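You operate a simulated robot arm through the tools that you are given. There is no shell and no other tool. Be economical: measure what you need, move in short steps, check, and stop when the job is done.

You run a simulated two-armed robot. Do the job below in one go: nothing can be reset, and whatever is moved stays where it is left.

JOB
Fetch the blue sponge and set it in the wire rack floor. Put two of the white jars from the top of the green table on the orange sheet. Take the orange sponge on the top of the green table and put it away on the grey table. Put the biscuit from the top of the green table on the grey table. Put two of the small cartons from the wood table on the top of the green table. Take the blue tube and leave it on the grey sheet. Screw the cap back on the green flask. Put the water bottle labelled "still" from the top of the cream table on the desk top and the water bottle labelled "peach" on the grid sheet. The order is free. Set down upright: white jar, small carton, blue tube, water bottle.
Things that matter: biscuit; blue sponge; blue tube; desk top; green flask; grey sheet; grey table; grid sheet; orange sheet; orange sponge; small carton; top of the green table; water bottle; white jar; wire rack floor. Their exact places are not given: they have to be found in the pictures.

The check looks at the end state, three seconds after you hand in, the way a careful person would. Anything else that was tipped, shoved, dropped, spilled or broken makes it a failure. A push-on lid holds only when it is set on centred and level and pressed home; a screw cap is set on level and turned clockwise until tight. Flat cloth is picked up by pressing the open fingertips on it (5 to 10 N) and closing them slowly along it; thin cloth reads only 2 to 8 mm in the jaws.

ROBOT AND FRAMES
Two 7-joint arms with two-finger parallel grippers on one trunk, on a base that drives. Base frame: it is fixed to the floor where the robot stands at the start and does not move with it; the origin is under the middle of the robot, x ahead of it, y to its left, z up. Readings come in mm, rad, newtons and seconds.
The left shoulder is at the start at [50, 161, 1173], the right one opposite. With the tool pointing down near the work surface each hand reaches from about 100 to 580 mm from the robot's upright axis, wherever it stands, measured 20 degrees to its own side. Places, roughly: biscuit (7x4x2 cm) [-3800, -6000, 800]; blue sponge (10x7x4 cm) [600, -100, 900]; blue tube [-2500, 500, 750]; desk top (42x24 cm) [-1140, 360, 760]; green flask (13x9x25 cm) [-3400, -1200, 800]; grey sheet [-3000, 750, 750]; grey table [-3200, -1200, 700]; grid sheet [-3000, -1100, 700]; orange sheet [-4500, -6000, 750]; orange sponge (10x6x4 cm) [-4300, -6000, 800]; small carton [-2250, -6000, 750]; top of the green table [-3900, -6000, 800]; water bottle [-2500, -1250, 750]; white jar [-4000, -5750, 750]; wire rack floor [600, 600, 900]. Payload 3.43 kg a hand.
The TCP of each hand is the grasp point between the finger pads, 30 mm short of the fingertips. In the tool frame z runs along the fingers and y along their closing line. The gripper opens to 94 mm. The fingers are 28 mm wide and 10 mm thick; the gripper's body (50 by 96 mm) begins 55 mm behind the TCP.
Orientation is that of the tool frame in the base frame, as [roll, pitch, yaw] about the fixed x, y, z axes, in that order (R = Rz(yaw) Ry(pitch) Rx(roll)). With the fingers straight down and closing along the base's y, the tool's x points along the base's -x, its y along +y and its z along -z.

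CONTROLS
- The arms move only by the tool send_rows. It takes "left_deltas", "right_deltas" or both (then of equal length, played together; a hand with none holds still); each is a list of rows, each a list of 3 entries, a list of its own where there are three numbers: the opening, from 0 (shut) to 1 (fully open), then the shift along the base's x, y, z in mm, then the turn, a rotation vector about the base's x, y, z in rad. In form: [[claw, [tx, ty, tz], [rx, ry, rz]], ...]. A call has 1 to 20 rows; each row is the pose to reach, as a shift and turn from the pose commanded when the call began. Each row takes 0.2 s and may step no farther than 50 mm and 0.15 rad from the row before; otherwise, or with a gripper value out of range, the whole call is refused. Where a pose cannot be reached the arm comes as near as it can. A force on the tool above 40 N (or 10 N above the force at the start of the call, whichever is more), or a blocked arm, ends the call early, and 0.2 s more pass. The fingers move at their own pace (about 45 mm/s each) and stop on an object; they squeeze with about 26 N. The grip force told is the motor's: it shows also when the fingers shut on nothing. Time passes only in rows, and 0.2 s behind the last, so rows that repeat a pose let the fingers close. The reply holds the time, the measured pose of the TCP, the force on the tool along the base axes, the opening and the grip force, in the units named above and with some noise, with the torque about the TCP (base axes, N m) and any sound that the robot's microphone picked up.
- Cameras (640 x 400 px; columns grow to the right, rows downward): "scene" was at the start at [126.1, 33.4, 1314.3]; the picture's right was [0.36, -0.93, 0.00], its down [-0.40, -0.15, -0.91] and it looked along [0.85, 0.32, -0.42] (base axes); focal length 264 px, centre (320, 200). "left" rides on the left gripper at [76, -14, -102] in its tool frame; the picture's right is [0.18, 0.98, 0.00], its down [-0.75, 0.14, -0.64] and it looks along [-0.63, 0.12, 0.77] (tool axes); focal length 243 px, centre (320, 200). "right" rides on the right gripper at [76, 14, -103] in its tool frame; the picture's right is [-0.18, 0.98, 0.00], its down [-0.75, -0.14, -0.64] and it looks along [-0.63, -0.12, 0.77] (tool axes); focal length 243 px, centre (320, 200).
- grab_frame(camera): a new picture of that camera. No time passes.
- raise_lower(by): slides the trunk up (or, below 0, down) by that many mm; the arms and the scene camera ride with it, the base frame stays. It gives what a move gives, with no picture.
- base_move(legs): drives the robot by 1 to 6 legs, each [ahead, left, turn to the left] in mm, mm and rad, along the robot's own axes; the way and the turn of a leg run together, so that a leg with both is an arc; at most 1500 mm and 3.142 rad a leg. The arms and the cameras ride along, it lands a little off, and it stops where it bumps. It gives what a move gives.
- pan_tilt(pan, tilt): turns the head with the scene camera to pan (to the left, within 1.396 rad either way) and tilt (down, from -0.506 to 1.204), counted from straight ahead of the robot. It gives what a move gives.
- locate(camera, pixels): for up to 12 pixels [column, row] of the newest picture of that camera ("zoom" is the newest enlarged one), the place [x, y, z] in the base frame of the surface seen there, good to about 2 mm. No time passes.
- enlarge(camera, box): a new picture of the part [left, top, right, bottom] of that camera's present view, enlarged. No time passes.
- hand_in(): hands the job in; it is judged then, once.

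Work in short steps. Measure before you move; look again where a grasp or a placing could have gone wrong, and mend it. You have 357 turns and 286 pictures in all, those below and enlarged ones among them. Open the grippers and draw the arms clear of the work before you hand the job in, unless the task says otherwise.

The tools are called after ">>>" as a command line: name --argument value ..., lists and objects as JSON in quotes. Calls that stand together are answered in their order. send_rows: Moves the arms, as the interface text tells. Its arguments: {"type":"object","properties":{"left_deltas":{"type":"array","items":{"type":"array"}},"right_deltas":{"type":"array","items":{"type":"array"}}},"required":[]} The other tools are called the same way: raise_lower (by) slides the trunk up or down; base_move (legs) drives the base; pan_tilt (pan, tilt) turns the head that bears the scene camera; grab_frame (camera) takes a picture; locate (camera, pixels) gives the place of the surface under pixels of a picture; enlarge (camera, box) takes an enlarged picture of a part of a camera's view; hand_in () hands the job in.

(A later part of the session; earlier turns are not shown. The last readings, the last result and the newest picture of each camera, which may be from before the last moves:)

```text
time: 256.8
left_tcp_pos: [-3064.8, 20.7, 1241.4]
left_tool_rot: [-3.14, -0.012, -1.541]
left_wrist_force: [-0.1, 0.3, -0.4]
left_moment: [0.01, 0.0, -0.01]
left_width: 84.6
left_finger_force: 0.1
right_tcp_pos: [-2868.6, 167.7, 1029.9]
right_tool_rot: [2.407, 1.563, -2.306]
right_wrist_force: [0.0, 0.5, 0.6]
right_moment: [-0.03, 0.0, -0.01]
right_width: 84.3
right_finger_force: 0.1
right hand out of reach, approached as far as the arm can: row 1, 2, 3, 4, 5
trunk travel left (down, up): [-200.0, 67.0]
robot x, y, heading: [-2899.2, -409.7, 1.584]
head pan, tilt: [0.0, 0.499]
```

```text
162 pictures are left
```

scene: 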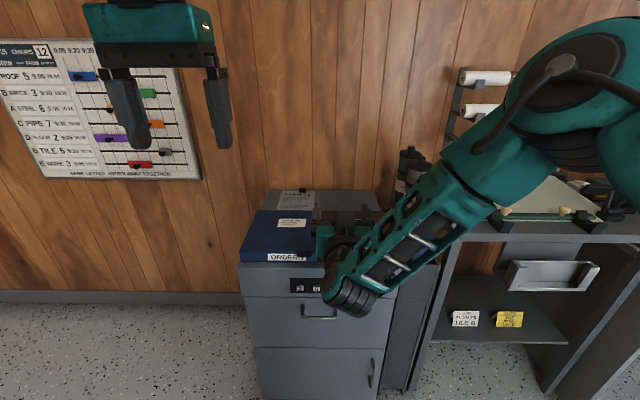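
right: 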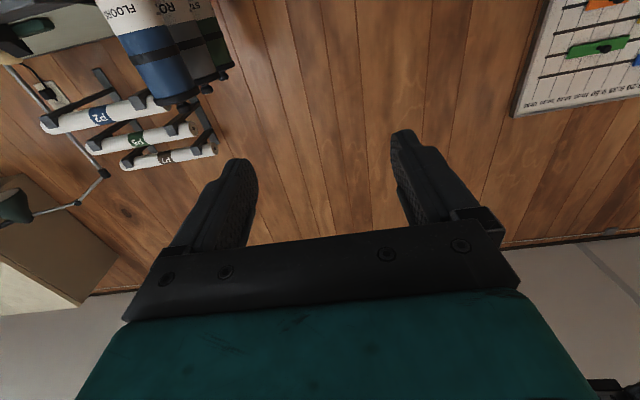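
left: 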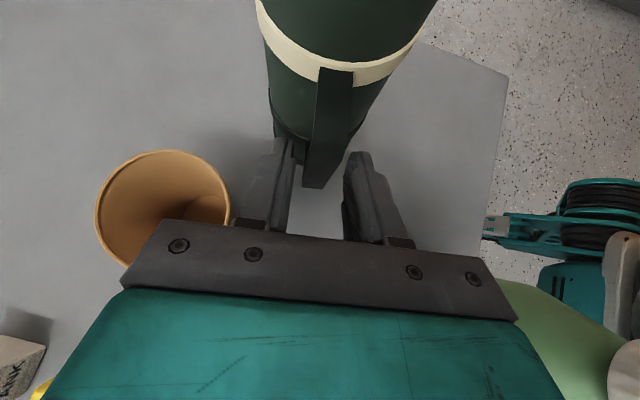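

The arm folds badly near my midline. I move the hand outward (lateral ≈220) and reduce the tilt to about 63° from vertical.

>>> send_rows --right_deltas '[[0.9, [30, 0, 20], [-0.1, 0, 0]], [0.9, [65, 0, 40], [-0.2, 0, 0]], [0.9, [100, 0, 60], [-0.3, 0, 0]], [0.9, [135, 0, 80], [-0.4, 0, 0]], [0.9, [165, 0, 100], [-0.47, 0, 0]], [0.9, [190, 0, 120], [-0.47, 0, 0]], [0.9, [190, 0, 120], [-0.47, 0, 0]]]'

>>> grab_frame --camera "scene"

```text
time: 258.4
left_tcp_pos: [-3065.5, 21.4, 1240.2]
left_tool_rot: [-3.14, -0.011, -1.54]
left_wrist_force: [-0.3, 0.4, -0.9]
left_moment: [0.02, -0.01, 0.01]
left_width: 84.7
left_finger_force: 0.1
right_tcp_pos: [-2675.6, 168.6, 1153.3]
right_tool_rot: [3.127, 1.098, -1.582]
right_wrist_force: [-0.1, 0.1, 0.1]
right_moment: [0.01, -0.02, 0.03]
right_width: 84.5
right_finger_force: 0.1
trunk travel left (down, up): [-200.0, 67.0]
robot x, y, heading: [-2895.5, -406.5, 1.586]
head pan, tilt: [0.0, 0.499]
```

```text
161 pictures are left
```

scene: 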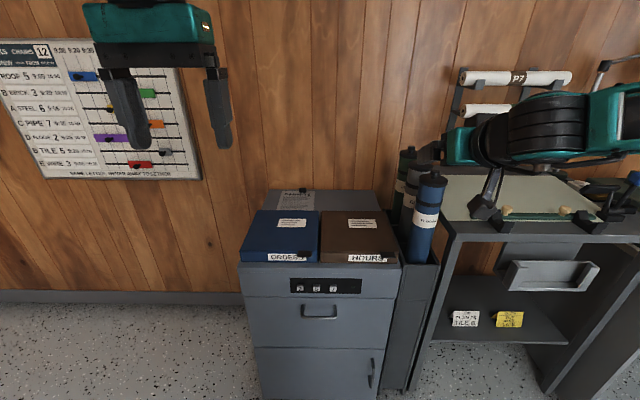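

Reached well. I test going down to z 945 and a little more forward.

>>> send_rows --right_deltas '[[0.9, [0, 10, -45], [0, 0, 0]], [0.9, [0, 20, -90], [0, 0, 0]], [0.9, [0, 30, -135], [0, 0, 0]], [0.9, [0, 40, -175], [0, 0, 0]], [0.9, [0, 40, -208], [0, 0, 0]], [0.9, [0, 40, -208], [0, 0, 0]]]'

```text
time: 259.8
left_tcp_pos: [-3065.5, 21.8, 1241.0]
left_tool_rot: [-3.139, -0.012, -1.542]
left_wrist_force: [-0.1, -0.3, -0.5]
left_moment: [-0.02, 0.01, 0.01]
left_width: 84.7
left_finger_force: 0.0
right_tcp_pos: [-2674.0, 212.4, 978.9]
right_tool_rot: [3.129, 1.091, -1.584]
right_wrist_force: [0.4, -0.4, -0.8]
right_moment: [-0.01, 0.02, -0.02]
right_width: 84.6
right_finger_force: 0.0
right hand out of reach, approached as far as the arm can: row 4, 5, 6
trunk travel left (down, up): [-200.0, 67.0]
robot x, y, heading: [-2896.3, -411.1, 1.586]
head pan, tilt: [0.0, 0.499]
```

Good at this height; lowering the trunk 50 gives z≈929. Then I drive so the open fingers face the tube.

>>> raise_lower --by -50

>>> base_move --legs '[[90, -70, -0.014]]'

>>> grab_frame --camera "right"

>>> grab_frame --camera "scene"

```text
time: 260.7
left_tcp_pos: [-3066.8, 19.5, 1189.6]
left_tool_rot: [-3.141, -0.013, -1.54]
left_wrist_force: [1.0, -0.5, -0.1]
left_moment: [0.0, 0.02, 0.01]
left_width: 84.5
left_finger_force: 0.1
right_tcp_pos: [-2675.7, 212.5, 928.5]
right_tool_rot: [3.127, 1.092, -1.585]
right_wrist_force: [-0.3, 0.4, 0.2]
right_moment: [-0.02, -0.02, 0.02]
right_width: 84.5
right_finger_force: 0.0
trunk travel left (down, up): [-150.0, 117.0]
robot x, y, heading: [-2899.8, -407.3, 1.589]
head pan, tilt: [0.0, 0.499]
```

```text
time: 262.0
left_tcp_pos: [-2988.5, 113.2, 1192.0]
left_tool_rot: [-3.142, -0.012, -1.557]
left_wrist_force: [1.1, -0.1, -0.1]
left_moment: [0.02, 0.04, 0.01]
left_width: 84.5
left_finger_force: 0.0
right_tcp_pos: [-2596.8, 299.9, 928.9]
right_tool_rot: [3.126, 1.093, -1.596]
right_wrist_force: [0.2, 0.1, -0.2]
right_moment: [0.02, -0.02, 0.05]
right_width: 84.6
right_finger_force: 0.1
trunk travel left (down, up): [-150.0, 117.0]
robot x, y, heading: [-2831.8, -317.2, 1.576]
head pan, tilt: [0.0, 0.499]
```

```text
160 pictures are left
```

right: 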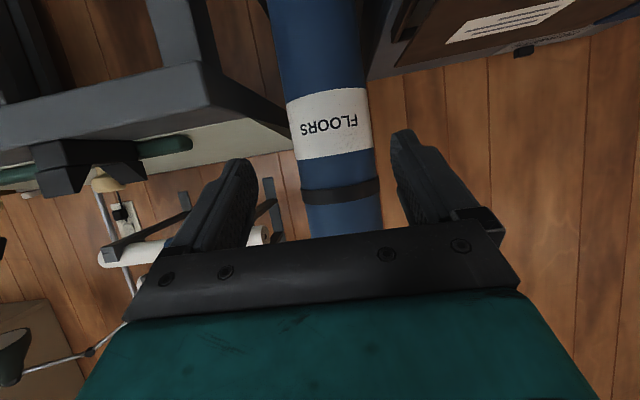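

```text
159 pictures are left
```

scene: 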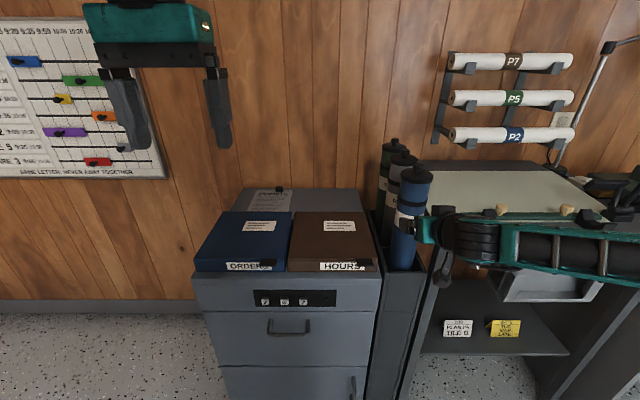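

I measure the tube from this camera.

>>> locate --camera "right" --pixels '[[340, 195], [310, 200], [372, 195], [335, 120], [340, 60]]'

```text
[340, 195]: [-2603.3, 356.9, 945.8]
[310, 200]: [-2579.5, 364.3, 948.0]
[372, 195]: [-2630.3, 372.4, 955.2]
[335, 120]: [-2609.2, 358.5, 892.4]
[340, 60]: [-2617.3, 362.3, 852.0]
```

I drive 82 mm ahead and 9 left so that the tube comes between the pads.

>>> base_move --legs '[[0, 9, 0], [82, 0, 0]]'

>>> grab_frame --camera "right"

```text
time: 263.5
left_tcp_pos: [-2999.1, 194.3, 1191.1]
left_tool_rot: [-3.139, -0.013, -1.555]
left_wrist_force: [-0.3, 1.2, -0.6]
left_moment: [0.0, 0.0, -0.01]
left_width: 84.4
left_finger_force: 0.0
right_tcp_pos: [-2605.5, 380.1, 928.5]
right_tool_rot: [3.128, 1.09, -1.595]
right_wrist_force: [-0.6, -0.2, 0.3]
right_moment: [0.01, -0.03, 0.0]
right_width: 84.4
right_finger_force: 0.0
trunk travel left (down, up): [-150.0, 117.0]
robot x, y, heading: [-2838.1, -232.7, 1.572]
head pan, tilt: [0.0, 0.499]
```

```text
158 pictures are left
```

right: 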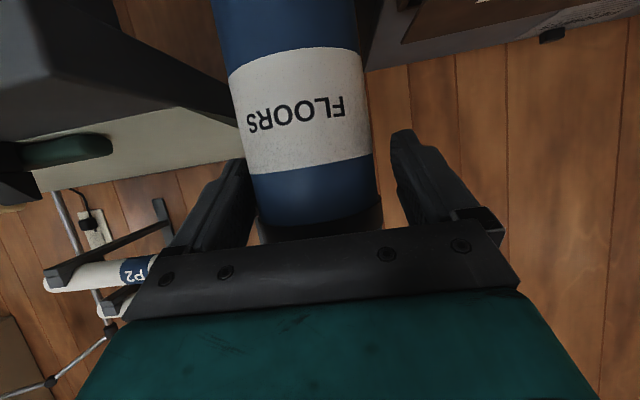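

The tube is centred between the fingers. I close and then lift.

>>> send_rows --right_deltas '[[0, [0, 0, 0], [0, 0, 0]], [0, [0, 0, 0], [0, 0, 0]], [0, [0, 0, 0], [0, 0, 0]], [0, [0, 0, 0], [0, 0, 0]]]'

>>> send_rows --right_deltas '[[0, [0, 0, 5], [0, 0, 0]], [0, [0, 0, 15], [0, 0, 0]], [0, [0, 0, 30], [0, 0, 0]], [0, [0, 0, 45], [0, 0, 0]], [0, [0, 0, 60], [0, 0, 0]]]'

>>> grab_frame --camera "scene"

```text
time: 264.5
left_tcp_pos: [-2999.1, 196.1, 1191.1]
left_tool_rot: [-3.14, -0.013, -1.556]
left_wrist_force: [0.1, -0.3, 0.4]
left_moment: [0.0, 0.0, 0.0]
left_width: 84.7
left_finger_force: 0.0
right_tcp_pos: [-2606.7, 381.3, 929.4]
right_tool_rot: [3.129, 1.092, -1.596]
right_wrist_force: [1.1, -0.2, 0.8]
right_moment: [0.07, -0.28, 0.0]
right_width: 69.1
right_finger_force: 26.1
trunk travel left (down, up): [-150.0, 117.0]
robot x, y, heading: [-2837.3, -238.0, 1.579]
head pan, tilt: [0.0, 0.499]
```

```text
time: 265.7
left_tcp_pos: [-2999.0, 196.5, 1190.0]
left_tool_rot: [3.141, -0.012, -1.556]
left_wrist_force: [-0.4, 0.6, 0.2]
left_moment: [0.01, 0.03, -0.04]
left_width: 84.7
left_finger_force: 0.1
right_tcp_pos: [-2605.3, 381.7, 988.6]
right_tool_rot: [3.127, 1.088, -1.595]
right_wrist_force: [-0.4, 0.2, -9.4]
right_moment: [-0.08, 0.16, 0.06]
right_width: 67.6
right_finger_force: 26.2
trunk travel left (down, up): [-150.0, 117.0]
robot x, y, heading: [-2839.6, -239.7, 1.576]
head pan, tilt: [0.0, 0.499]
```

```text
157 pictures are left
```

scene: 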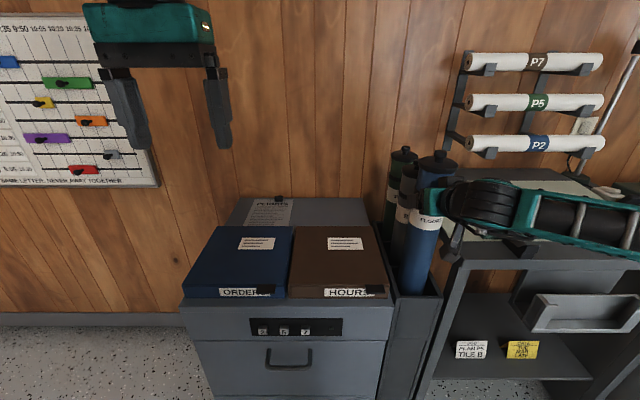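

It lifts (9.4 N). I raise the trunk fully to draw the tube out of the holder.

>>> raise_lower --by 117

>>> grab_frame --camera "scene"

```text
time: 267.2
left_tcp_pos: [-2998.8, 195.6, 1306.6]
left_tool_rot: [-3.142, -0.012, -1.555]
left_wrist_force: [-0.4, -0.8, -0.1]
left_moment: [-0.01, -0.01, 0.03]
left_width: 84.5
left_finger_force: 0.1
right_tcp_pos: [-2605.2, 380.9, 1104.7]
right_tool_rot: [3.128, 1.091, -1.597]
right_wrist_force: [0.3, 0.8, -9.6]
right_moment: [-0.12, -0.17, 0.0]
right_width: 67.6
right_finger_force: 25.6
trunk travel left (down, up): [-267.0, 0.0]
robot x, y, heading: [-2843.5, -236.6, 1.581]
head pan, tilt: [0.0, 0.499]
```

```text
156 pictures are left
```

scene: 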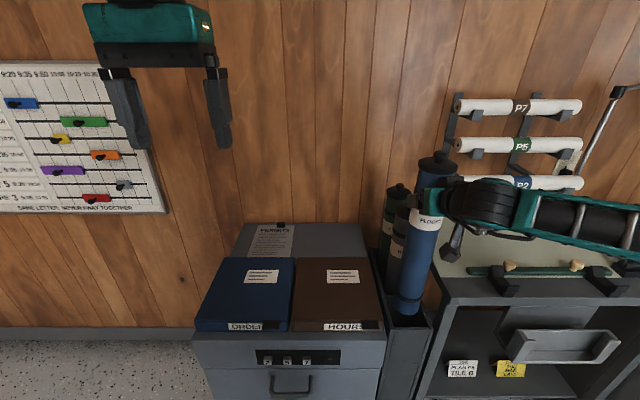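

>>> locate --camera "scene" --pixels '[[405, 308], [408, 300], [412, 285], [425, 318], [440, 160], [395, 320]]'

```text
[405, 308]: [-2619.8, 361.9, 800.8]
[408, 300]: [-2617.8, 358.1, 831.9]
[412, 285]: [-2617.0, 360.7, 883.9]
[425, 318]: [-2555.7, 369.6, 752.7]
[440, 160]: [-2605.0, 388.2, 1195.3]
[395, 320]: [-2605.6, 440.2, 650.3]
```

Bottom at ≈797 (TCP−308). I raise 75 more so it clears the binders (826), then drive left over them.

>>> send_rows --right_deltas '[[0, [0, 0, 25], [0, 0, 0]], [0, [0, 0, 50], [0, 0, 0]], [0, [0, 0, 78], [0, 0, 0]], [0, [0, 0, 78], [0, 0, 0]]]'

>>> base_move --legs '[[0, 405, 0]]'

>>> grab_frame --camera "scene"

```text
time: 268.2
left_tcp_pos: [-2998.9, 196.2, 1308.8]
left_tool_rot: [-3.142, -0.012, -1.556]
left_wrist_force: [0.6, 0.4, -0.5]
left_moment: [0.01, 0.03, 0.05]
left_width: 84.6
left_finger_force: 0.0
right_tcp_pos: [-2605.0, 381.2, 1182.0]
right_tool_rot: [3.129, 1.09, -1.596]
right_wrist_force: [-0.3, 0.4, -10.2]
right_moment: [-0.1, 0.4, 0.05]
right_width: 67.5
right_finger_force: 26.1
trunk travel left (down, up): [-267.0, 0.0]
robot x, y, heading: [-2838.4, -235.6, 1.575]
head pan, tilt: [0.0, 0.499]
```

```text
time: 272.2
left_tcp_pos: [-3397.4, 194.4, 1307.6]
left_tool_rot: [-3.141, -0.011, -1.557]
left_wrist_force: [0.2, -0.1, -0.2]
left_moment: [-0.02, -0.01, 0.01]
left_width: 84.6
left_finger_force: 0.1
right_tcp_pos: [-3003.8, 381.3, 1182.4]
right_tool_rot: [3.128, 1.092, -1.599]
right_wrist_force: [0.3, 0.2, -9.3]
right_moment: [-0.1, 0.4, 0.08]
right_width: 67.5
right_finger_force: 25.7
trunk travel left (down, up): [-267.0, 0.0]
robot x, y, heading: [-3234.5, -240.4, 1.573]
head pan, tilt: [0.0, 0.499]
```

```text
155 pictures are left
```

scene: 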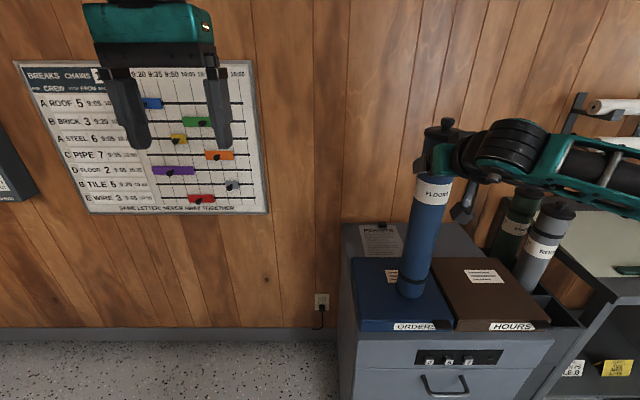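

I drive ahead 215 and check the tube over the sheet.

>>> base_move --legs '[[212, 0, 0]]'

>>> pan_tilt --pan -0.3 --tilt 0.7

>>> grab_frame --camera "scene"

```text
time: 273.9
left_tcp_pos: [-3395.6, 411.3, 1306.9]
left_tool_rot: [3.141, -0.013, -1.558]
left_wrist_force: [0.0, -0.1, 0.0]
left_moment: [-0.01, 0.01, 0.03]
left_width: 84.8
left_finger_force: 0.0
right_tcp_pos: [-3002.3, 595.9, 1181.3]
right_tool_rot: [3.128, 1.089, -1.601]
right_wrist_force: [-0.1, -0.2, -9.6]
right_moment: [-0.04, 0.39, 0.11]
right_width: 67.7
right_finger_force: 25.8
trunk travel left (down, up): [-267.0, 0.0]
robot x, y, heading: [-3242.7, -24.4, 1.571]
head pan, tilt: [0.0, 0.499]
```

```text
time: 274.7
left_tcp_pos: [-3396.5, 409.1, 1308.0]
left_tool_rot: [-3.142, -0.012, -1.557]
left_wrist_force: [0.5, -0.2, -0.3]
left_moment: [0.0, -0.01, 0.02]
left_width: 84.6
left_finger_force: 0.2
right_tcp_pos: [-3001.8, 594.4, 1181.4]
right_tool_rot: [3.128, 1.087, -1.6]
right_wrist_force: [-0.3, 0.0, -9.6]
right_moment: [-0.1, 0.41, 0.07]
right_width: 67.3
right_finger_force: 26.1
trunk travel left (down, up): [-267.0, 0.0]
robot x, y, heading: [-3240.7, -23.8, 1.57]
head pan, tilt: [-0.3, 0.7]
```

```text
154 pictures are left
```

scene: 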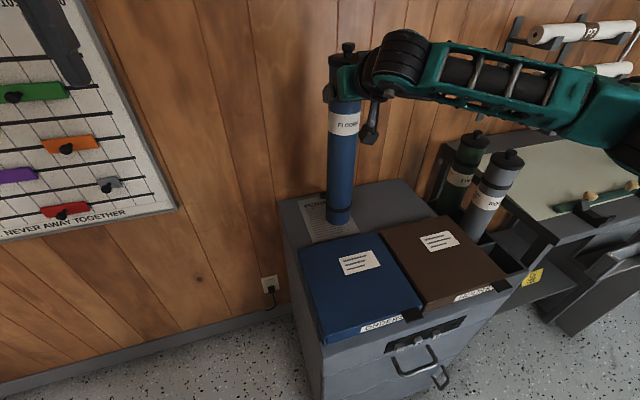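

I check the tube's verticality and place relative to the sheet.

>>> locate --camera "scene" --pixels '[[343, 110], [340, 160], [338, 212], [328, 160], [353, 160], [330, 225], [303, 200], [345, 235], [330, 205], [365, 212]]'

```text
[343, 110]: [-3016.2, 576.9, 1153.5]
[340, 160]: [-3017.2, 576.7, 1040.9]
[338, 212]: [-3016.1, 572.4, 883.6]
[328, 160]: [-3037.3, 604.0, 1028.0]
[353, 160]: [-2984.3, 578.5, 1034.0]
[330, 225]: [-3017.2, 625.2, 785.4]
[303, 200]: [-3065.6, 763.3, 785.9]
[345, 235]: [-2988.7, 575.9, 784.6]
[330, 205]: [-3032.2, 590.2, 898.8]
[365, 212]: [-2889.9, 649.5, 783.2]
```

It is vertical. I move it forward 38 mm and lower toward the sheet.

>>> send_rows --right_deltas '[[0, [0, 20, 0], [0, 0, 0]], [0, [-4, 38, 0], [0, 0, 0]], [0, [-4, 38, -25], [0, 0, 0]], [0, [-4, 38, -50], [0, 0, 0]], [0, [-4, 38, -75], [0, 0, 0]], [0, [-4, 38, -84], [0, 0, 0]], [0, [-4, 38, -84], [0, 0, 0]]]'

>>> grab_frame --camera "scene"

>>> enlarge --camera "scene" --box '[280, 160, 400, 260]'

```text
time: 276.3
left_tcp_pos: [-3397.7, 406.6, 1309.6]
left_tool_rot: [-3.141, -0.009, -1.559]
left_wrist_force: [0.1, 0.4, -0.1]
left_moment: [-0.02, 0.01, 0.03]
left_width: 84.8
left_finger_force: 0.1
right_tcp_pos: [-3006.8, 630.9, 1105.4]
right_tool_rot: [3.131, 1.104, -1.6]
right_wrist_force: [0.8, -0.3, 23.3]
right_moment: [0.43, -0.85, 0.03]
right_width: 67.6
right_finger_force: 25.8
trunk travel left (down, up): [-267.0, 0.0]
robot x, y, heading: [-3238.4, -22.0, 1.569]
head pan, tilt: [-0.3, 0.7]
```

```text
153 pictures are left
```

scene: 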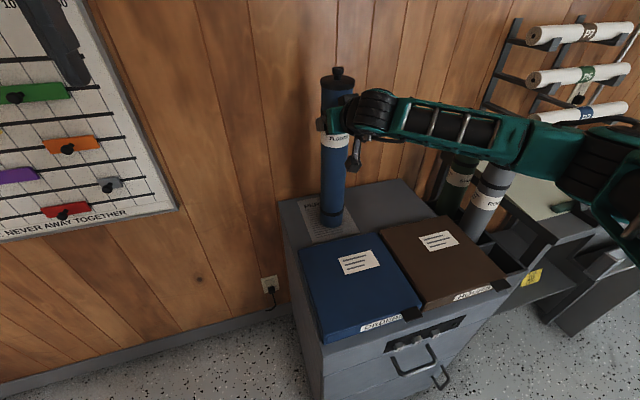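

```text
4.00 times, centred on (340, 210) of scene
```

zoom: 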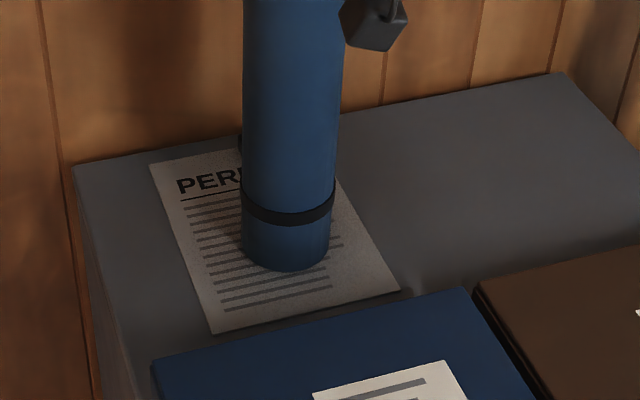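

It stands on the sheet (already pressing). I ease up 6 mm, then open and withdraw backward.

>>> send_rows --right_deltas '[[0, [0, 0, 3], [0, 0, 0]], [0, [0, 0, 7], [0, 0, 0]], [0, [0, 0, 7], [0, 0, 0]]]'

```text
time: 277.1
left_tcp_pos: [-3398.2, 408.3, 1307.9]
left_tool_rot: [-3.14, -0.01, -1.559]
left_wrist_force: [-0.6, 0.8, 0.0]
left_moment: [-0.01, 0.0, -0.01]
left_width: 84.6
left_finger_force: 0.0
right_tcp_pos: [-3006.4, 631.2, 1105.9]
right_tool_rot: [3.128, 1.088, -1.598]
right_wrist_force: [0.8, 1.0, 7.0]
right_moment: [0.67, -0.53, 0.03]
right_width: 67.7
right_finger_force: 25.5
trunk travel left (down, up): [-267.0, 0.0]
robot x, y, heading: [-3240.4, -22.3, 1.574]
head pan, tilt: [-0.3, 0.7]
```

>>> send_rows --right_deltas '[[0.8, [0, 0, 0], [0, 0, 0]], [1, [0, 0, 0], [0, 0, 0]], [1, [0, 0, 0], [0, 0, 0]], [1, [0, -22, 11], [0, 0, 0]], [1, [0, -45, 22], [0, 0, 0]], [1, [0, -70, 35], [0, 0, 0]]]'

>>> grab_frame --camera "scene"

```text
time: 278.5
left_tcp_pos: [-3397.2, 408.7, 1308.9]
left_tool_rot: [-3.14, -0.012, -1.558]
left_wrist_force: [0.4, -0.5, 0.8]
left_moment: [0.02, 0.0, 0.0]
left_width: 84.5
left_finger_force: 0.0
right_tcp_pos: [-3006.6, 560.2, 1140.8]
right_tool_rot: [3.129, 1.09, -1.601]
right_wrist_force: [-0.5, -0.3, -0.1]
right_moment: [0.01, 0.02, -0.01]
right_width: 94.2
right_finger_force: 0.0
trunk travel left (down, up): [-267.0, 0.0]
robot x, y, heading: [-3241.0, -23.0, 1.568]
head pan, tilt: [-0.3, 0.7]
```

```text
151 pictures are left
```

scene: 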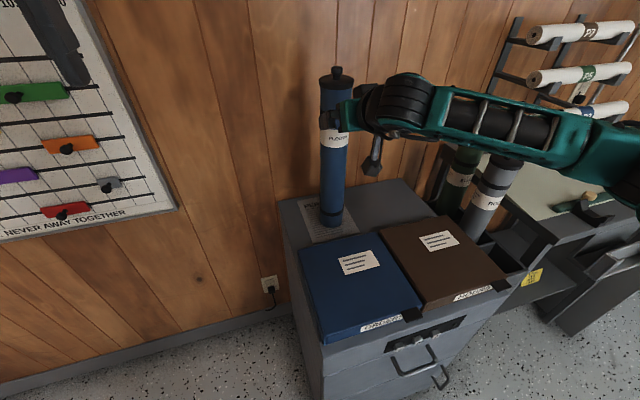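

The tube stands on the grey sheet. I back off, bring the right hand back to pointing down, and look to my left for the way round the tables.

>>> base_move --legs '[[-380, 0, 0]]'

>>> send_rows --right_deltas '[[0.9, [-5, -15, 5], [-0.14, 0, 0]], [0.9, [-10, -30, 10], [-0.28, 0, 0]], [0.9, [-15, -45, 15], [-0.42, 0, 0]], [0.9, [-20, -60, 20], [-0.56, 0, 0]], [0.9, [-25, -75, 25], [-0.7, 0, 0]], [0.9, [-30, -90, 30], [-0.84, 0, 0]], [0.9, [-35, -105, 30], [-0.98, 0, 0]], [0.9, [-40, -120, 30], [-1.09, 0, 0]], [0.9, [-40, -160, 30], [-1.09, 0, 0]], [0.9, [-40, -200, 30], [-1.09, 0, 0]], [0.9, [-40, -240, 30], [-1.09, 0, 0]]]'

>>> pan_tilt --pan 1.39 --tilt 0.45

>>> grab_frame --camera "scene"

```text
time: 280.9
left_tcp_pos: [-3396.9, 26.6, 1307.8]
left_tool_rot: [-3.141, -0.01, -1.557]
left_wrist_force: [-0.5, 0.0, 0.1]
left_moment: [-0.01, 0.01, 0.04]
left_width: 84.8
left_finger_force: 0.0
right_tcp_pos: [-3008.0, 179.7, 1141.1]
right_tool_rot: [3.128, 1.092, -1.6]
right_wrist_force: [0.5, 0.9, 0.1]
right_moment: [0.02, -0.03, -0.01]
right_width: 94.0
right_finger_force: 0.0
trunk travel left (down, up): [-267.0, 0.0]
robot x, y, heading: [-3239.3, -405.4, 1.569]
head pan, tilt: [-0.3, 0.7]
```

```text
time: 283.3
left_tcp_pos: [-3397.2, 27.2, 1308.4]
left_tool_rot: [-3.141, -0.01, -1.562]
left_wrist_force: [0.4, -0.2, -0.6]
left_moment: [0.02, 0.01, 0.03]
left_width: 84.7
left_finger_force: 0.1
right_tcp_pos: [-3048.0, -61.0, 1169.6]
right_tool_rot: [-3.129, 0.0, -1.585]
right_wrist_force: [0.3, 0.9, -0.6]
right_moment: [0.03, 0.0, 0.02]
right_width: 84.7
right_finger_force: 0.0
trunk travel left (down, up): [-267.0, 0.0]
robot x, y, heading: [-3243.5, -406.6, 1.571]
head pan, tilt: [-0.3, 0.7]
```

```text
time: 285.0
left_tcp_pos: [-3397.1, 27.5, 1307.1]
left_tool_rot: [-3.14, -0.013, -1.558]
left_wrist_force: [-0.3, 0.7, -0.1]
left_moment: [0.0, 0.03, 0.0]
left_width: 84.7
left_finger_force: 0.1
right_tcp_pos: [-3048.7, -60.5, 1170.2]
right_tool_rot: [-3.129, 0.0, -1.585]
right_wrist_force: [0.1, 0.3, 0.9]
right_moment: [-0.02, -0.02, 0.0]
right_width: 84.5
right_finger_force: 0.1
trunk travel left (down, up): [-267.0, 0.0]
robot x, y, heading: [-3242.0, -404.5, 1.57]
head pan, tilt: [1.389, 0.45]
```

```text
150 pictures are left
```

scene: 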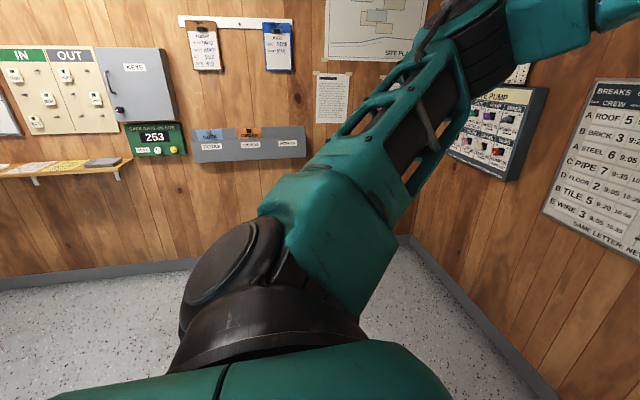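

The way is free. I drive left past the tables' end, then back to y≈−2000, and look toward the tables.

>>> base_move --legs '[[0, 1060, 0], [-1500, 0, 0], [-90, 0, 0]]'

>>> pan_tilt --pan -1.2 --tilt 0.45

>>> grab_frame --camera "scene"

```text
time: 302.1
left_tcp_pos: [-4439.5, -1547.3, 1308.9]
left_tool_rot: [-3.14, -0.011, -1.549]
left_wrist_force: [-0.1, -1.1, 0.3]
left_moment: [0.04, 0.04, -0.02]
left_width: 84.7
left_finger_force: 0.1
right_tcp_pos: [-4088.5, -1631.4, 1169.2]
right_tool_rot: [-3.129, 0.002, -1.573]
right_wrist_force: [0.1, -0.2, 1.2]
right_moment: [0.03, 0.0, 0.01]
right_width: 84.4
right_finger_force: 0.1
trunk travel left (down, up): [-267.0, 0.0]
robot x, y, heading: [-4274.4, -1974.3, 1.583]
head pan, tilt: [1.389, 0.45]
```

```text
time: 304.4
left_tcp_pos: [-4438.2, -1545.9, 1308.0]
left_tool_rot: [-3.139, -0.013, -1.548]
left_wrist_force: [-0.1, 0.8, -0.5]
left_moment: [-0.01, -0.03, -0.01]
left_width: 84.5
left_finger_force: 0.0
right_tcp_pos: [-4088.6, -1630.8, 1170.1]
right_tool_rot: [-3.129, 0.0, -1.572]
right_wrist_force: [0.3, 0.0, 0.4]
right_moment: [-0.02, 0.06, 0.01]
right_width: 84.5
right_finger_force: 0.0
trunk travel left (down, up): [-267.0, 0.0]
robot x, y, heading: [-4275.2, -1976.1, 1.574]
head pan, tilt: [-1.201, 0.45]
```

```text
149 pictures are left
```

scene: 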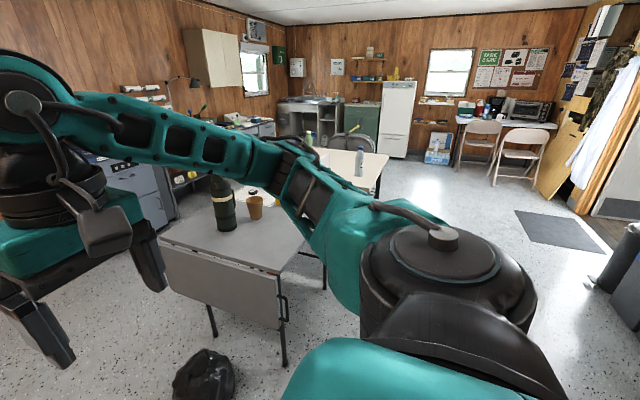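

The corridor is clear. I drive right (toward +x) to stand behind the cream table.

>>> base_move --legs '[[0, -1500, 0], [0, -90, 0]]'

>>> pan_tilt --pan -0.2 --tilt 0.5

>>> grab_frame --camera "scene"

```text
time: 318.5
left_tcp_pos: [-2891.2, -1517.7, 1307.8]
left_tool_rot: [3.141, -0.012, -1.528]
left_wrist_force: [0.2, 0.3, 0.1]
left_moment: [0.0, -0.01, 0.01]
left_width: 84.7
left_finger_force: 0.1
right_tcp_pos: [-2539.7, -1594.7, 1169.4]
right_tool_rot: [-3.131, 0.002, -1.551]
right_wrist_force: [-0.2, -0.8, -0.3]
right_moment: [-0.01, 0.03, -0.03]
right_width: 84.7
right_finger_force: 0.0
trunk travel left (down, up): [-267.0, 0.0]
robot x, y, heading: [-2720.1, -1946.1, 1.605]
head pan, tilt: [-1.201, 0.45]
```

```text
time: 319.8
left_tcp_pos: [-2892.0, -1516.5, 1307.3]
left_tool_rot: [-3.139, -0.012, -1.525]
left_wrist_force: [0.3, -0.1, -0.2]
left_moment: [0.01, 0.04, -0.02]
left_width: 84.5
left_finger_force: 0.0
right_tcp_pos: [-2540.9, -1593.6, 1169.5]
right_tool_rot: [-3.13, 0.0, -1.552]
right_wrist_force: [0.4, 0.8, 0.1]
right_moment: [0.01, 0.01, 0.0]
right_width: 84.6
right_finger_force: 0.0
trunk travel left (down, up): [-267.0, 0.0]
robot x, y, heading: [-2718.7, -1937.5, 1.607]
head pan, tilt: [-0.201, 0.499]
```

```text
148 pictures are left
```

scene: 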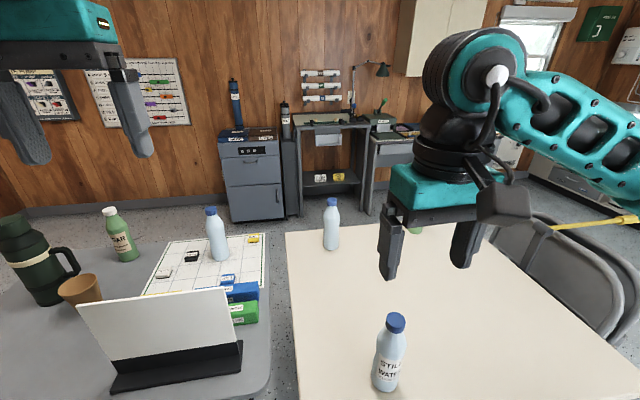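

"STILL WATER" confirmed at (390,355). I locate its cap and lower the trunk.

>>> locate --camera "scene" --pixels '[[396, 319], [397, 329], [388, 360]]'

>>> raise_lower --by -150

>>> grab_frame --camera "right"

```text
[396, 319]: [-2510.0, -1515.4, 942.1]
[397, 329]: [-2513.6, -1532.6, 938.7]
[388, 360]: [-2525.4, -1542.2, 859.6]
```

```text
time: 321.5
left_tcp_pos: [-2890.9, -1517.4, 1158.1]
left_tool_rot: [-3.14, -0.011, -1.527]
left_wrist_force: [0.1, -0.1, 0.1]
left_moment: [0.0, 0.0, -0.01]
left_width: 84.8
left_finger_force: 0.1
right_tcp_pos: [-2539.2, -1594.7, 1020.9]
right_tool_rot: [-3.13, 0.0, -1.551]
right_wrist_force: [-0.1, -0.6, 1.1]
right_moment: [0.0, 0.0, 0.01]
right_width: 84.6
right_finger_force: 0.1
trunk travel left (down, up): [-117.0, 150.0]
robot x, y, heading: [-2723.2, -1942.4, 1.6]
head pan, tilt: [-0.201, 0.499]
```

```text
147 pictures are left
```

right: 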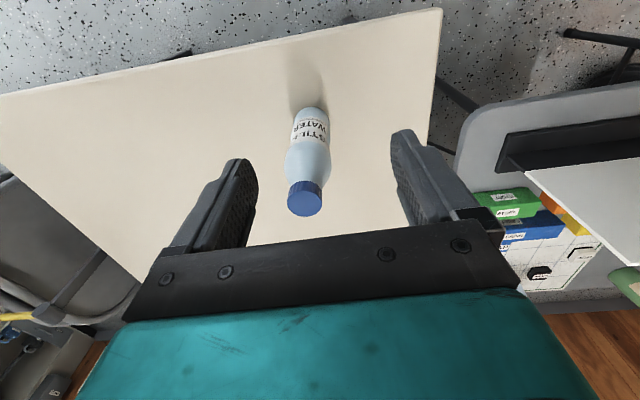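

Bottle axis ≈(-2511,-1514). I move over it, lower to z 896, and close.

>>> send_rows --right_deltas '[[1, [14, 40, 0], [0, 0, 0]], [1, [28, 80, 0], [0, 0, 0]], [1, [28, 80, -40], [0, 0, 0]], [1, [28, 80, -80], [0, 0, 0]], [1, [28, 80, -115], [0, 0, 0]], [1, [28, 80, -125], [0, 0, 0]], [0, [28, 80, -125], [0, 0, 0]], [0, [28, 80, -125], [0, 0, 0]], [0, [28, 80, -125], [0, 0, 0]], [0, [28, 80, -125], [0, 0, 0]]]'

>>> grab_frame --camera "right"

```text
time: 323.7
left_tcp_pos: [-2891.5, -1516.7, 1158.9]
left_tool_rot: [3.142, -0.012, -1.528]
left_wrist_force: [0.6, 0.0, -0.8]
left_moment: [0.04, -0.01, 0.0]
left_width: 84.5
left_finger_force: 0.0
right_tcp_pos: [-2512.1, -1513.6, 896.1]
right_tool_rot: [-3.129, 0.0, -1.551]
right_wrist_force: [0.2, 0.3, -0.4]
right_moment: [-0.03, -0.09, 0.01]
right_width: 56.6
right_finger_force: 26.3
trunk travel left (down, up): [-117.0, 150.0]
robot x, y, heading: [-2716.9, -1945.8, 1.604]
head pan, tilt: [-0.201, 0.499]
```

```text
146 pictures are left
```

right: 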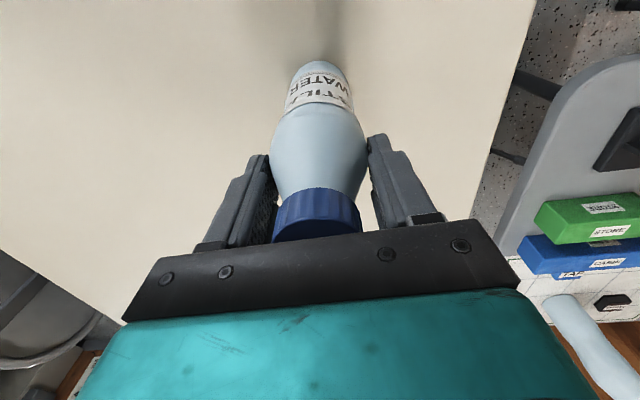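

Held. I lift it, back off a bit and look to the right for the way past the chairs.

>>> send_rows --right_deltas '[[0, [0, 0, 40], [0, 0, 0]], [0, [0, 0, 80], [0, 0, 0]], [0, [0, 0, 120], [0, 0, 0]], [0, [0, -30, 150], [0, 0, 0]], [0, [0, -70, 170], [0, 0, 0]], [0, [0, -110, 180], [0, 0, 0]]]'

>>> base_move --legs '[[-180, 0, 0]]'

>>> raise_lower --by 100

>>> pan_tilt --pan -0.95 --tilt 0.45

>>> grab_frame --camera "scene"

```text
time: 325.1
left_tcp_pos: [-2890.8, -1517.8, 1156.9]
left_tool_rot: [3.14, -0.013, -1.525]
left_wrist_force: [-0.3, 0.7, 0.4]
left_moment: [0.0, -0.03, -0.02]
left_width: 84.6
left_finger_force: 0.0
right_tcp_pos: [-2513.0, -1624.9, 1075.7]
right_tool_rot: [-3.13, 0.002, -1.551]
right_wrist_force: [0.1, 0.3, -5.5]
right_moment: [0.01, 0.03, 0.03]
right_width: 57.0
right_finger_force: 26.7
trunk travel left (down, up): [-117.0, 150.0]
robot x, y, heading: [-2718.6, -1945.9, 1.606]
head pan, tilt: [-0.201, 0.499]
```

```text
time: 326.6
left_tcp_pos: [-2884.0, -1695.1, 1158.2]
left_tool_rot: [-3.141, -0.012, -1.529]
left_wrist_force: [-0.2, 0.6, 0.2]
left_moment: [-0.01, 0.0, -0.02]
left_width: 84.4
left_finger_force: 0.0
right_tcp_pos: [-2507.7, -1804.2, 1075.2]
right_tool_rot: [-3.129, 0.0, -1.553]
right_wrist_force: [0.3, 0.9, -4.0]
right_moment: [0.01, -0.02, -0.02]
right_width: 56.9
right_finger_force: 26.1
trunk travel left (down, up): [-117.0, 150.0]
robot x, y, heading: [-2715.2, -2123.2, 1.597]
head pan, tilt: [-0.201, 0.499]
```

```text
time: 327.9
left_tcp_pos: [-2886.2, -1693.6, 1258.6]
left_tool_rot: [-3.141, -0.013, -1.529]
left_wrist_force: [-0.6, -0.4, -0.3]
left_moment: [-0.01, -0.03, 0.01]
left_width: 84.7
left_finger_force: 0.0
right_tcp_pos: [-2506.8, -1802.7, 1176.1]
right_tool_rot: [-3.129, 0.001, -1.553]
right_wrist_force: [0.7, 0.3, -4.2]
right_moment: [0.01, -0.02, 0.05]
right_width: 56.7
right_finger_force: 26.1
trunk travel left (down, up): [-217.0, 50.0]
robot x, y, heading: [-2715.9, -2122.1, 1.599]
head pan, tilt: [-0.201, 0.499]
```

```text
time: 329.0
left_tcp_pos: [-2884.9, -1694.2, 1257.6]
left_tool_rot: [-3.141, -0.014, -1.529]
left_wrist_force: [-0.1, 0.7, 0.9]
left_moment: [0.0, 0.01, 0.01]
left_width: 84.6
left_finger_force: 0.1
right_tcp_pos: [-2508.4, -1803.6, 1176.0]
right_tool_rot: [-3.128, 0.0, -1.552]
right_wrist_force: [-0.1, -0.4, -3.9]
right_moment: [0.01, -0.03, 0.01]
right_width: 56.8
right_finger_force: 25.9
trunk travel left (down, up): [-217.0, 50.0]
robot x, y, heading: [-2715.1, -2122.4, 1.596]
head pan, tilt: [-0.949, 0.45]
```

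```text
145 pictures are left
```

scene: 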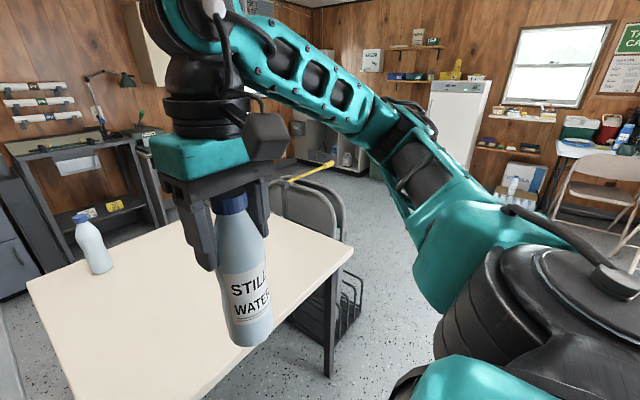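

The chair rack with a broom handle is ahead-right; beyond it is open floor. I locate their extremes.

>>> locate --camera "scene" --pixels '[[332, 164], [360, 285], [335, 325], [345, 200], [520, 270], [480, 200], [400, 250]]'

```text
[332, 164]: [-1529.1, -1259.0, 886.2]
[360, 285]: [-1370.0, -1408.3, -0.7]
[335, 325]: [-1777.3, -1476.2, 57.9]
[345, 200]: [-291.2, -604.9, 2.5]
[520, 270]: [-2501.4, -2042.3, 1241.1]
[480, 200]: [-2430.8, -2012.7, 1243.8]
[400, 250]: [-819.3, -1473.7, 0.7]
```

I drive right along the corridor, then ahead toward the desk.

>>> base_move --legs '[[0, -1500, -0.03], [0, -350, 0], [1400, 0, 0], [250, 0, 0]]'

>>> pan_tilt --pan 0.2 --tilt 0.5

>>> grab_frame --camera "scene"

```text
time: 353.4
left_tcp_pos: [-1073.9, -17.3, 1258.2]
left_tool_rot: [-3.141, -0.012, -1.54]
left_wrist_force: [0.4, -0.2, -0.2]
left_moment: [-0.02, 0.04, 0.01]
left_width: 84.5
left_finger_force: 0.0
right_tcp_pos: [-697.7, -131.4, 1176.3]
right_tool_rot: [-3.129, -0.001, -1.566]
right_wrist_force: [-0.9, 0.6, -4.8]
right_moment: [-0.01, -0.01, 0.02]
right_width: 56.6
right_finger_force: 26.4
trunk travel left (down, up): [-217.0, 50.0]
robot x, y, heading: [-905.2, -446.4, 1.588]
head pan, tilt: [-0.949, 0.45]
```

```text
time: 354.8
left_tcp_pos: [-1073.4, -18.6, 1258.4]
left_tool_rot: [-3.141, -0.012, -1.54]
left_wrist_force: [-0.1, 0.1, -0.8]
left_moment: [0.01, 0.0, -0.02]
left_width: 84.6
left_finger_force: 0.0
right_tcp_pos: [-696.6, -131.2, 1175.6]
right_tool_rot: [-3.128, 0.001, -1.566]
right_wrist_force: [-0.6, 0.0, -3.3]
right_moment: [0.03, -0.02, 0.01]
right_width: 56.6
right_finger_force: 26.2
trunk travel left (down, up): [-217.0, 50.0]
robot x, y, heading: [-909.8, -448.4, 1.588]
head pan, tilt: [0.201, 0.499]
```

```text
144 pictures are left
```

scene: 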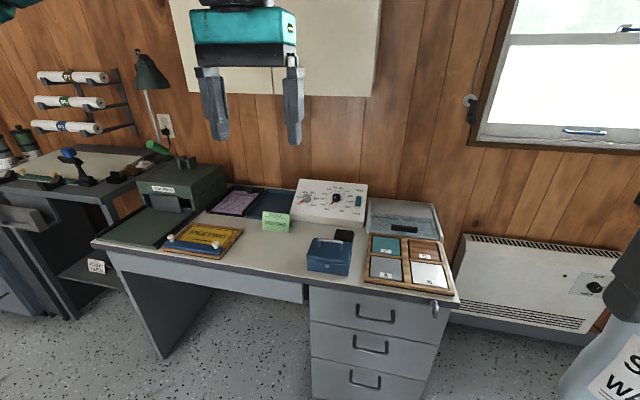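

The free part of the desk top lies around (275,250). I locate it.

>>> locate --camera "scene" --pixels '[[270, 248], [290, 258], [250, 255], [275, 232], [307, 262], [240, 245], [300, 240], [276, 222], [255, 268], [305, 276]]'

```text
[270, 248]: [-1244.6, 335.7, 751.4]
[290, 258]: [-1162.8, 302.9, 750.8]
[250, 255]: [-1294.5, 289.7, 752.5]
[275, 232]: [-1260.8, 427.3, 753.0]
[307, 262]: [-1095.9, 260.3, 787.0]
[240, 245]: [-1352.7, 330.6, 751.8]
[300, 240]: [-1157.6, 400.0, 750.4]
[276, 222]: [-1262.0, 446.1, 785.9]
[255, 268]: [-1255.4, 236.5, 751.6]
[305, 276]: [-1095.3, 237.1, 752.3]
```

I drive left 495 and ahead 335.

>>> base_move --legs '[[0, 495, 0], [335, 0, -0.015]]'

>>> grab_frame --camera "scene"

>>> grab_frame --camera "right"

```text
time: 361.5
left_tcp_pos: [-1567.4, 316.0, 1257.3]
left_tool_rot: [-3.141, -0.011, -1.553]
left_wrist_force: [-1.1, -0.7, 0.7]
left_moment: [-0.01, 0.01, -0.03]
left_width: 84.6
left_finger_force: 0.1
right_tcp_pos: [-1191.8, 196.4, 1174.7]
right_tool_rot: [-3.129, 0.0, -1.58]
right_wrist_force: [-0.3, 0.9, -4.3]
right_moment: [-0.01, 0.03, 0.0]
right_width: 56.3
right_finger_force: 26.2
trunk travel left (down, up): [-217.0, 50.0]
robot x, y, heading: [-1409.5, -114.0, 1.573]
head pan, tilt: [0.201, 0.499]
```

```text
143 pictures are left
```

scene: 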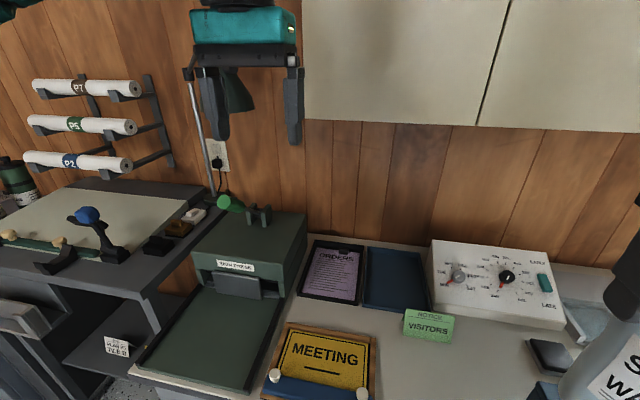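

```text
142 pictures are left
```

right: 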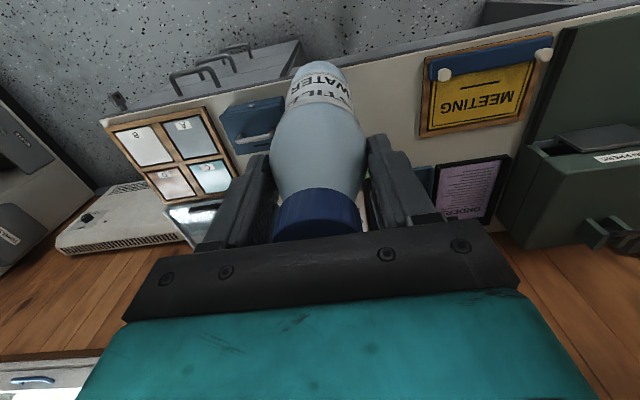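

I carry the bottle to (-1200,330) and lower it to just above the desk.

>>> send_rows --right_deltas '[[0, [-4, 45, 0], [0, 0, 0]], [0, [-8, 90, 0], [0, 0, 0]], [0, [-8, 134, 0], [0, 0, 0]], [0, [-8, 134, -45], [0, 0, 0]], [0, [-8, 134, -90], [0, 0, 0]], [0, [-8, 134, -135], [0, 0, 0]], [0, [-8, 134, -180], [0, 0, 0]], [0, [-8, 134, -225], [0, 0, 0]], [0, [-8, 134, -260], [0, 0, 0]], [0, [-8, 134, -266], [0, 0, 0]], [0, [-8, 134, -266], [0, 0, 0]]]'

>>> pan_tilt --pan -0.3 --tilt 0.8

>>> grab_frame --camera "scene"

```text
time: 363.9
left_tcp_pos: [-1568.8, 314.7, 1256.7]
left_tool_rot: [3.14, -0.013, -1.553]
left_wrist_force: [-0.7, -0.6, 0.3]
left_moment: [-0.04, 0.0, 0.01]
left_width: 84.4
left_finger_force: 0.1
right_tcp_pos: [-1198.5, 330.7, 909.5]
right_tool_rot: [-3.129, 0.0, -1.581]
right_wrist_force: [0.8, 0.8, -3.8]
right_moment: [0.01, -0.01, 0.01]
right_width: 56.2
right_finger_force: 26.0
trunk travel left (down, up): [-217.0, 50.0]
robot x, y, heading: [-1409.6, -120.4, 1.581]
head pan, tilt: [0.201, 0.499]
```

```text
time: 364.8
left_tcp_pos: [-1566.9, 315.5, 1257.5]
left_tool_rot: [-3.142, -0.013, -1.552]
left_wrist_force: [-0.5, -0.5, -0.3]
left_moment: [-0.03, -0.01, 0.04]
left_width: 84.5
left_finger_force: 0.1
right_tcp_pos: [-1200.5, 331.4, 911.0]
right_tool_rot: [-3.129, 0.0, -1.578]
right_wrist_force: [-0.3, -0.5, -3.8]
right_moment: [0.0, 0.03, -0.05]
right_width: 56.6
right_finger_force: 25.9
trunk travel left (down, up): [-217.0, 50.0]
robot x, y, heading: [-1405.0, -119.4, 1.576]
head pan, tilt: [-0.3, 0.799]
```

```text
141 pictures are left
```

scene: 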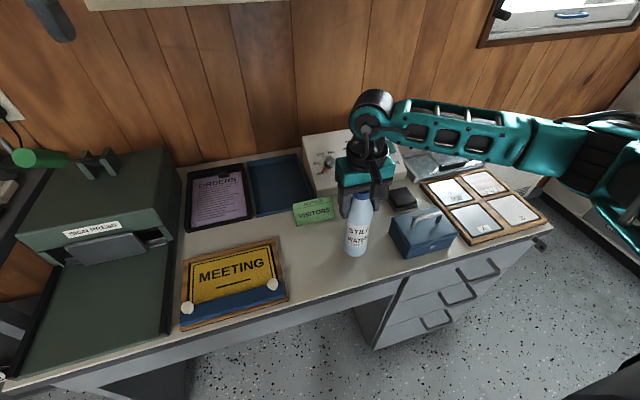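

The bottle is a few mm above free desk. I lower to contact, release and lift.

>>> send_rows --right_deltas '[[0, [0, 0, -3], [0, 0, 0]], [0, [0, 0, -5], [0, 0, 0]], [0, [0, 0, -5], [0, 0, 0]], [0.7, [0, 0, -5], [0, 0, 0]], [1, [0, 0, -5], [0, 0, 0]], [1, [0, 0, -5], [0, 0, 0]], [1, [0, 0, 40], [0, 0, 0]], [1, [0, 0, 85], [0, 0, 0]], [1, [0, 0, 130], [0, 0, 0]], [1, [0, -30, 160], [0, 0, 0]], [1, [0, -75, 180], [0, 0, 0]]]'

>>> grab_frame --camera "scene"

```text
time: 367.2
left_tcp_pos: [-1566.9, 314.2, 1257.9]
left_tool_rot: [-3.141, -0.011, -1.553]
left_wrist_force: [0.8, -0.2, 0.3]
left_moment: [0.01, 0.01, -0.03]
left_width: 84.3
left_finger_force: 0.1
right_tcp_pos: [-1199.0, 253.0, 1089.9]
right_tool_rot: [-3.129, 0.002, -1.581]
right_wrist_force: [-0.5, -0.2, -0.5]
right_moment: [0.0, 0.0, -0.02]
right_width: 93.9
right_finger_force: 0.1
trunk travel left (down, up): [-217.0, 50.0]
robot x, y, heading: [-1406.3, -116.5, 1.575]
head pan, tilt: [-0.3, 0.799]
```

```text
140 pictures are left
```

scene: 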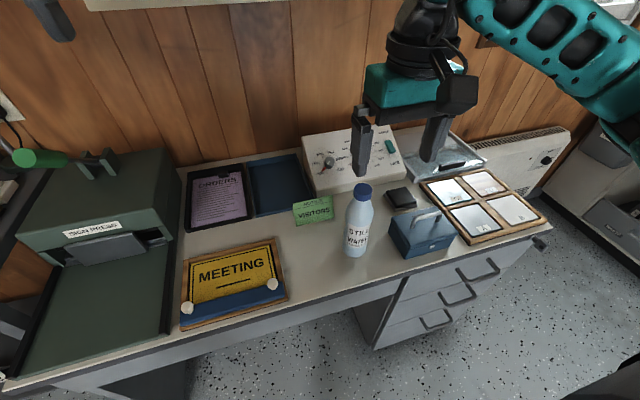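

The still bottle stands on the desk. Now to the far area (y≈−6000). I back off, raise the right hand, and turn to face −y.

>>> base_move --legs '[[-350, 0, 0], [0, -400, 0], [0, 0, 3.1]]'

>>> pan_tilt --pan 0.0 --tilt 0.3

>>> grab_frame --camera "scene"

```text
time: 380.4
left_tcp_pos: [-860.8, -903.4, 1258.2]
left_tool_rot: [-3.139, -0.013, 1.564]
left_wrist_force: [-0.4, 0.3, -0.6]
left_moment: [0.04, 0.01, -0.01]
left_width: 84.8
left_finger_force: 0.1
right_tcp_pos: [-1228.2, -834.7, 1091.0]
right_tool_rot: [-3.129, 0.0, 1.537]
right_wrist_force: [-0.2, 0.5, 0.4]
right_moment: [-0.01, 0.02, 0.0]
right_width: 94.0
right_finger_force: 0.1
trunk travel left (down, up): [-217.0, 50.0]
robot x, y, heading: [-1011.5, -467.2, -1.597]
head pan, tilt: [-0.3, 0.799]
```

```text
time: 381.3
left_tcp_pos: [-860.0, -904.5, 1257.2]
left_tool_rot: [-3.139, -0.012, 1.563]
left_wrist_force: [0.0, -0.5, -0.5]
left_moment: [0.01, 0.03, 0.02]
left_width: 84.8
left_finger_force: 0.0
right_tcp_pos: [-1227.6, -834.4, 1089.8]
right_tool_rot: [-3.13, 0.001, 1.537]
right_wrist_force: [0.0, 0.1, -0.3]
right_moment: [-0.02, -0.01, 0.01]
right_width: 93.9
right_finger_force: 0.0
trunk travel left (down, up): [-217.0, 50.0]
robot x, y, heading: [-1012.7, -469.7, -1.59]
head pan, tilt: [0.0, 0.3]
```

```text
139 pictures are left
```

scene: 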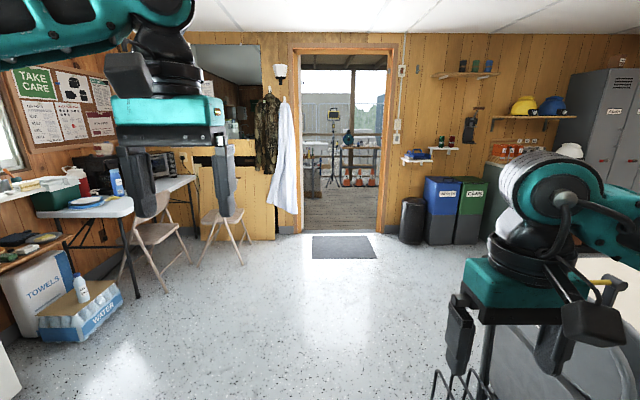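

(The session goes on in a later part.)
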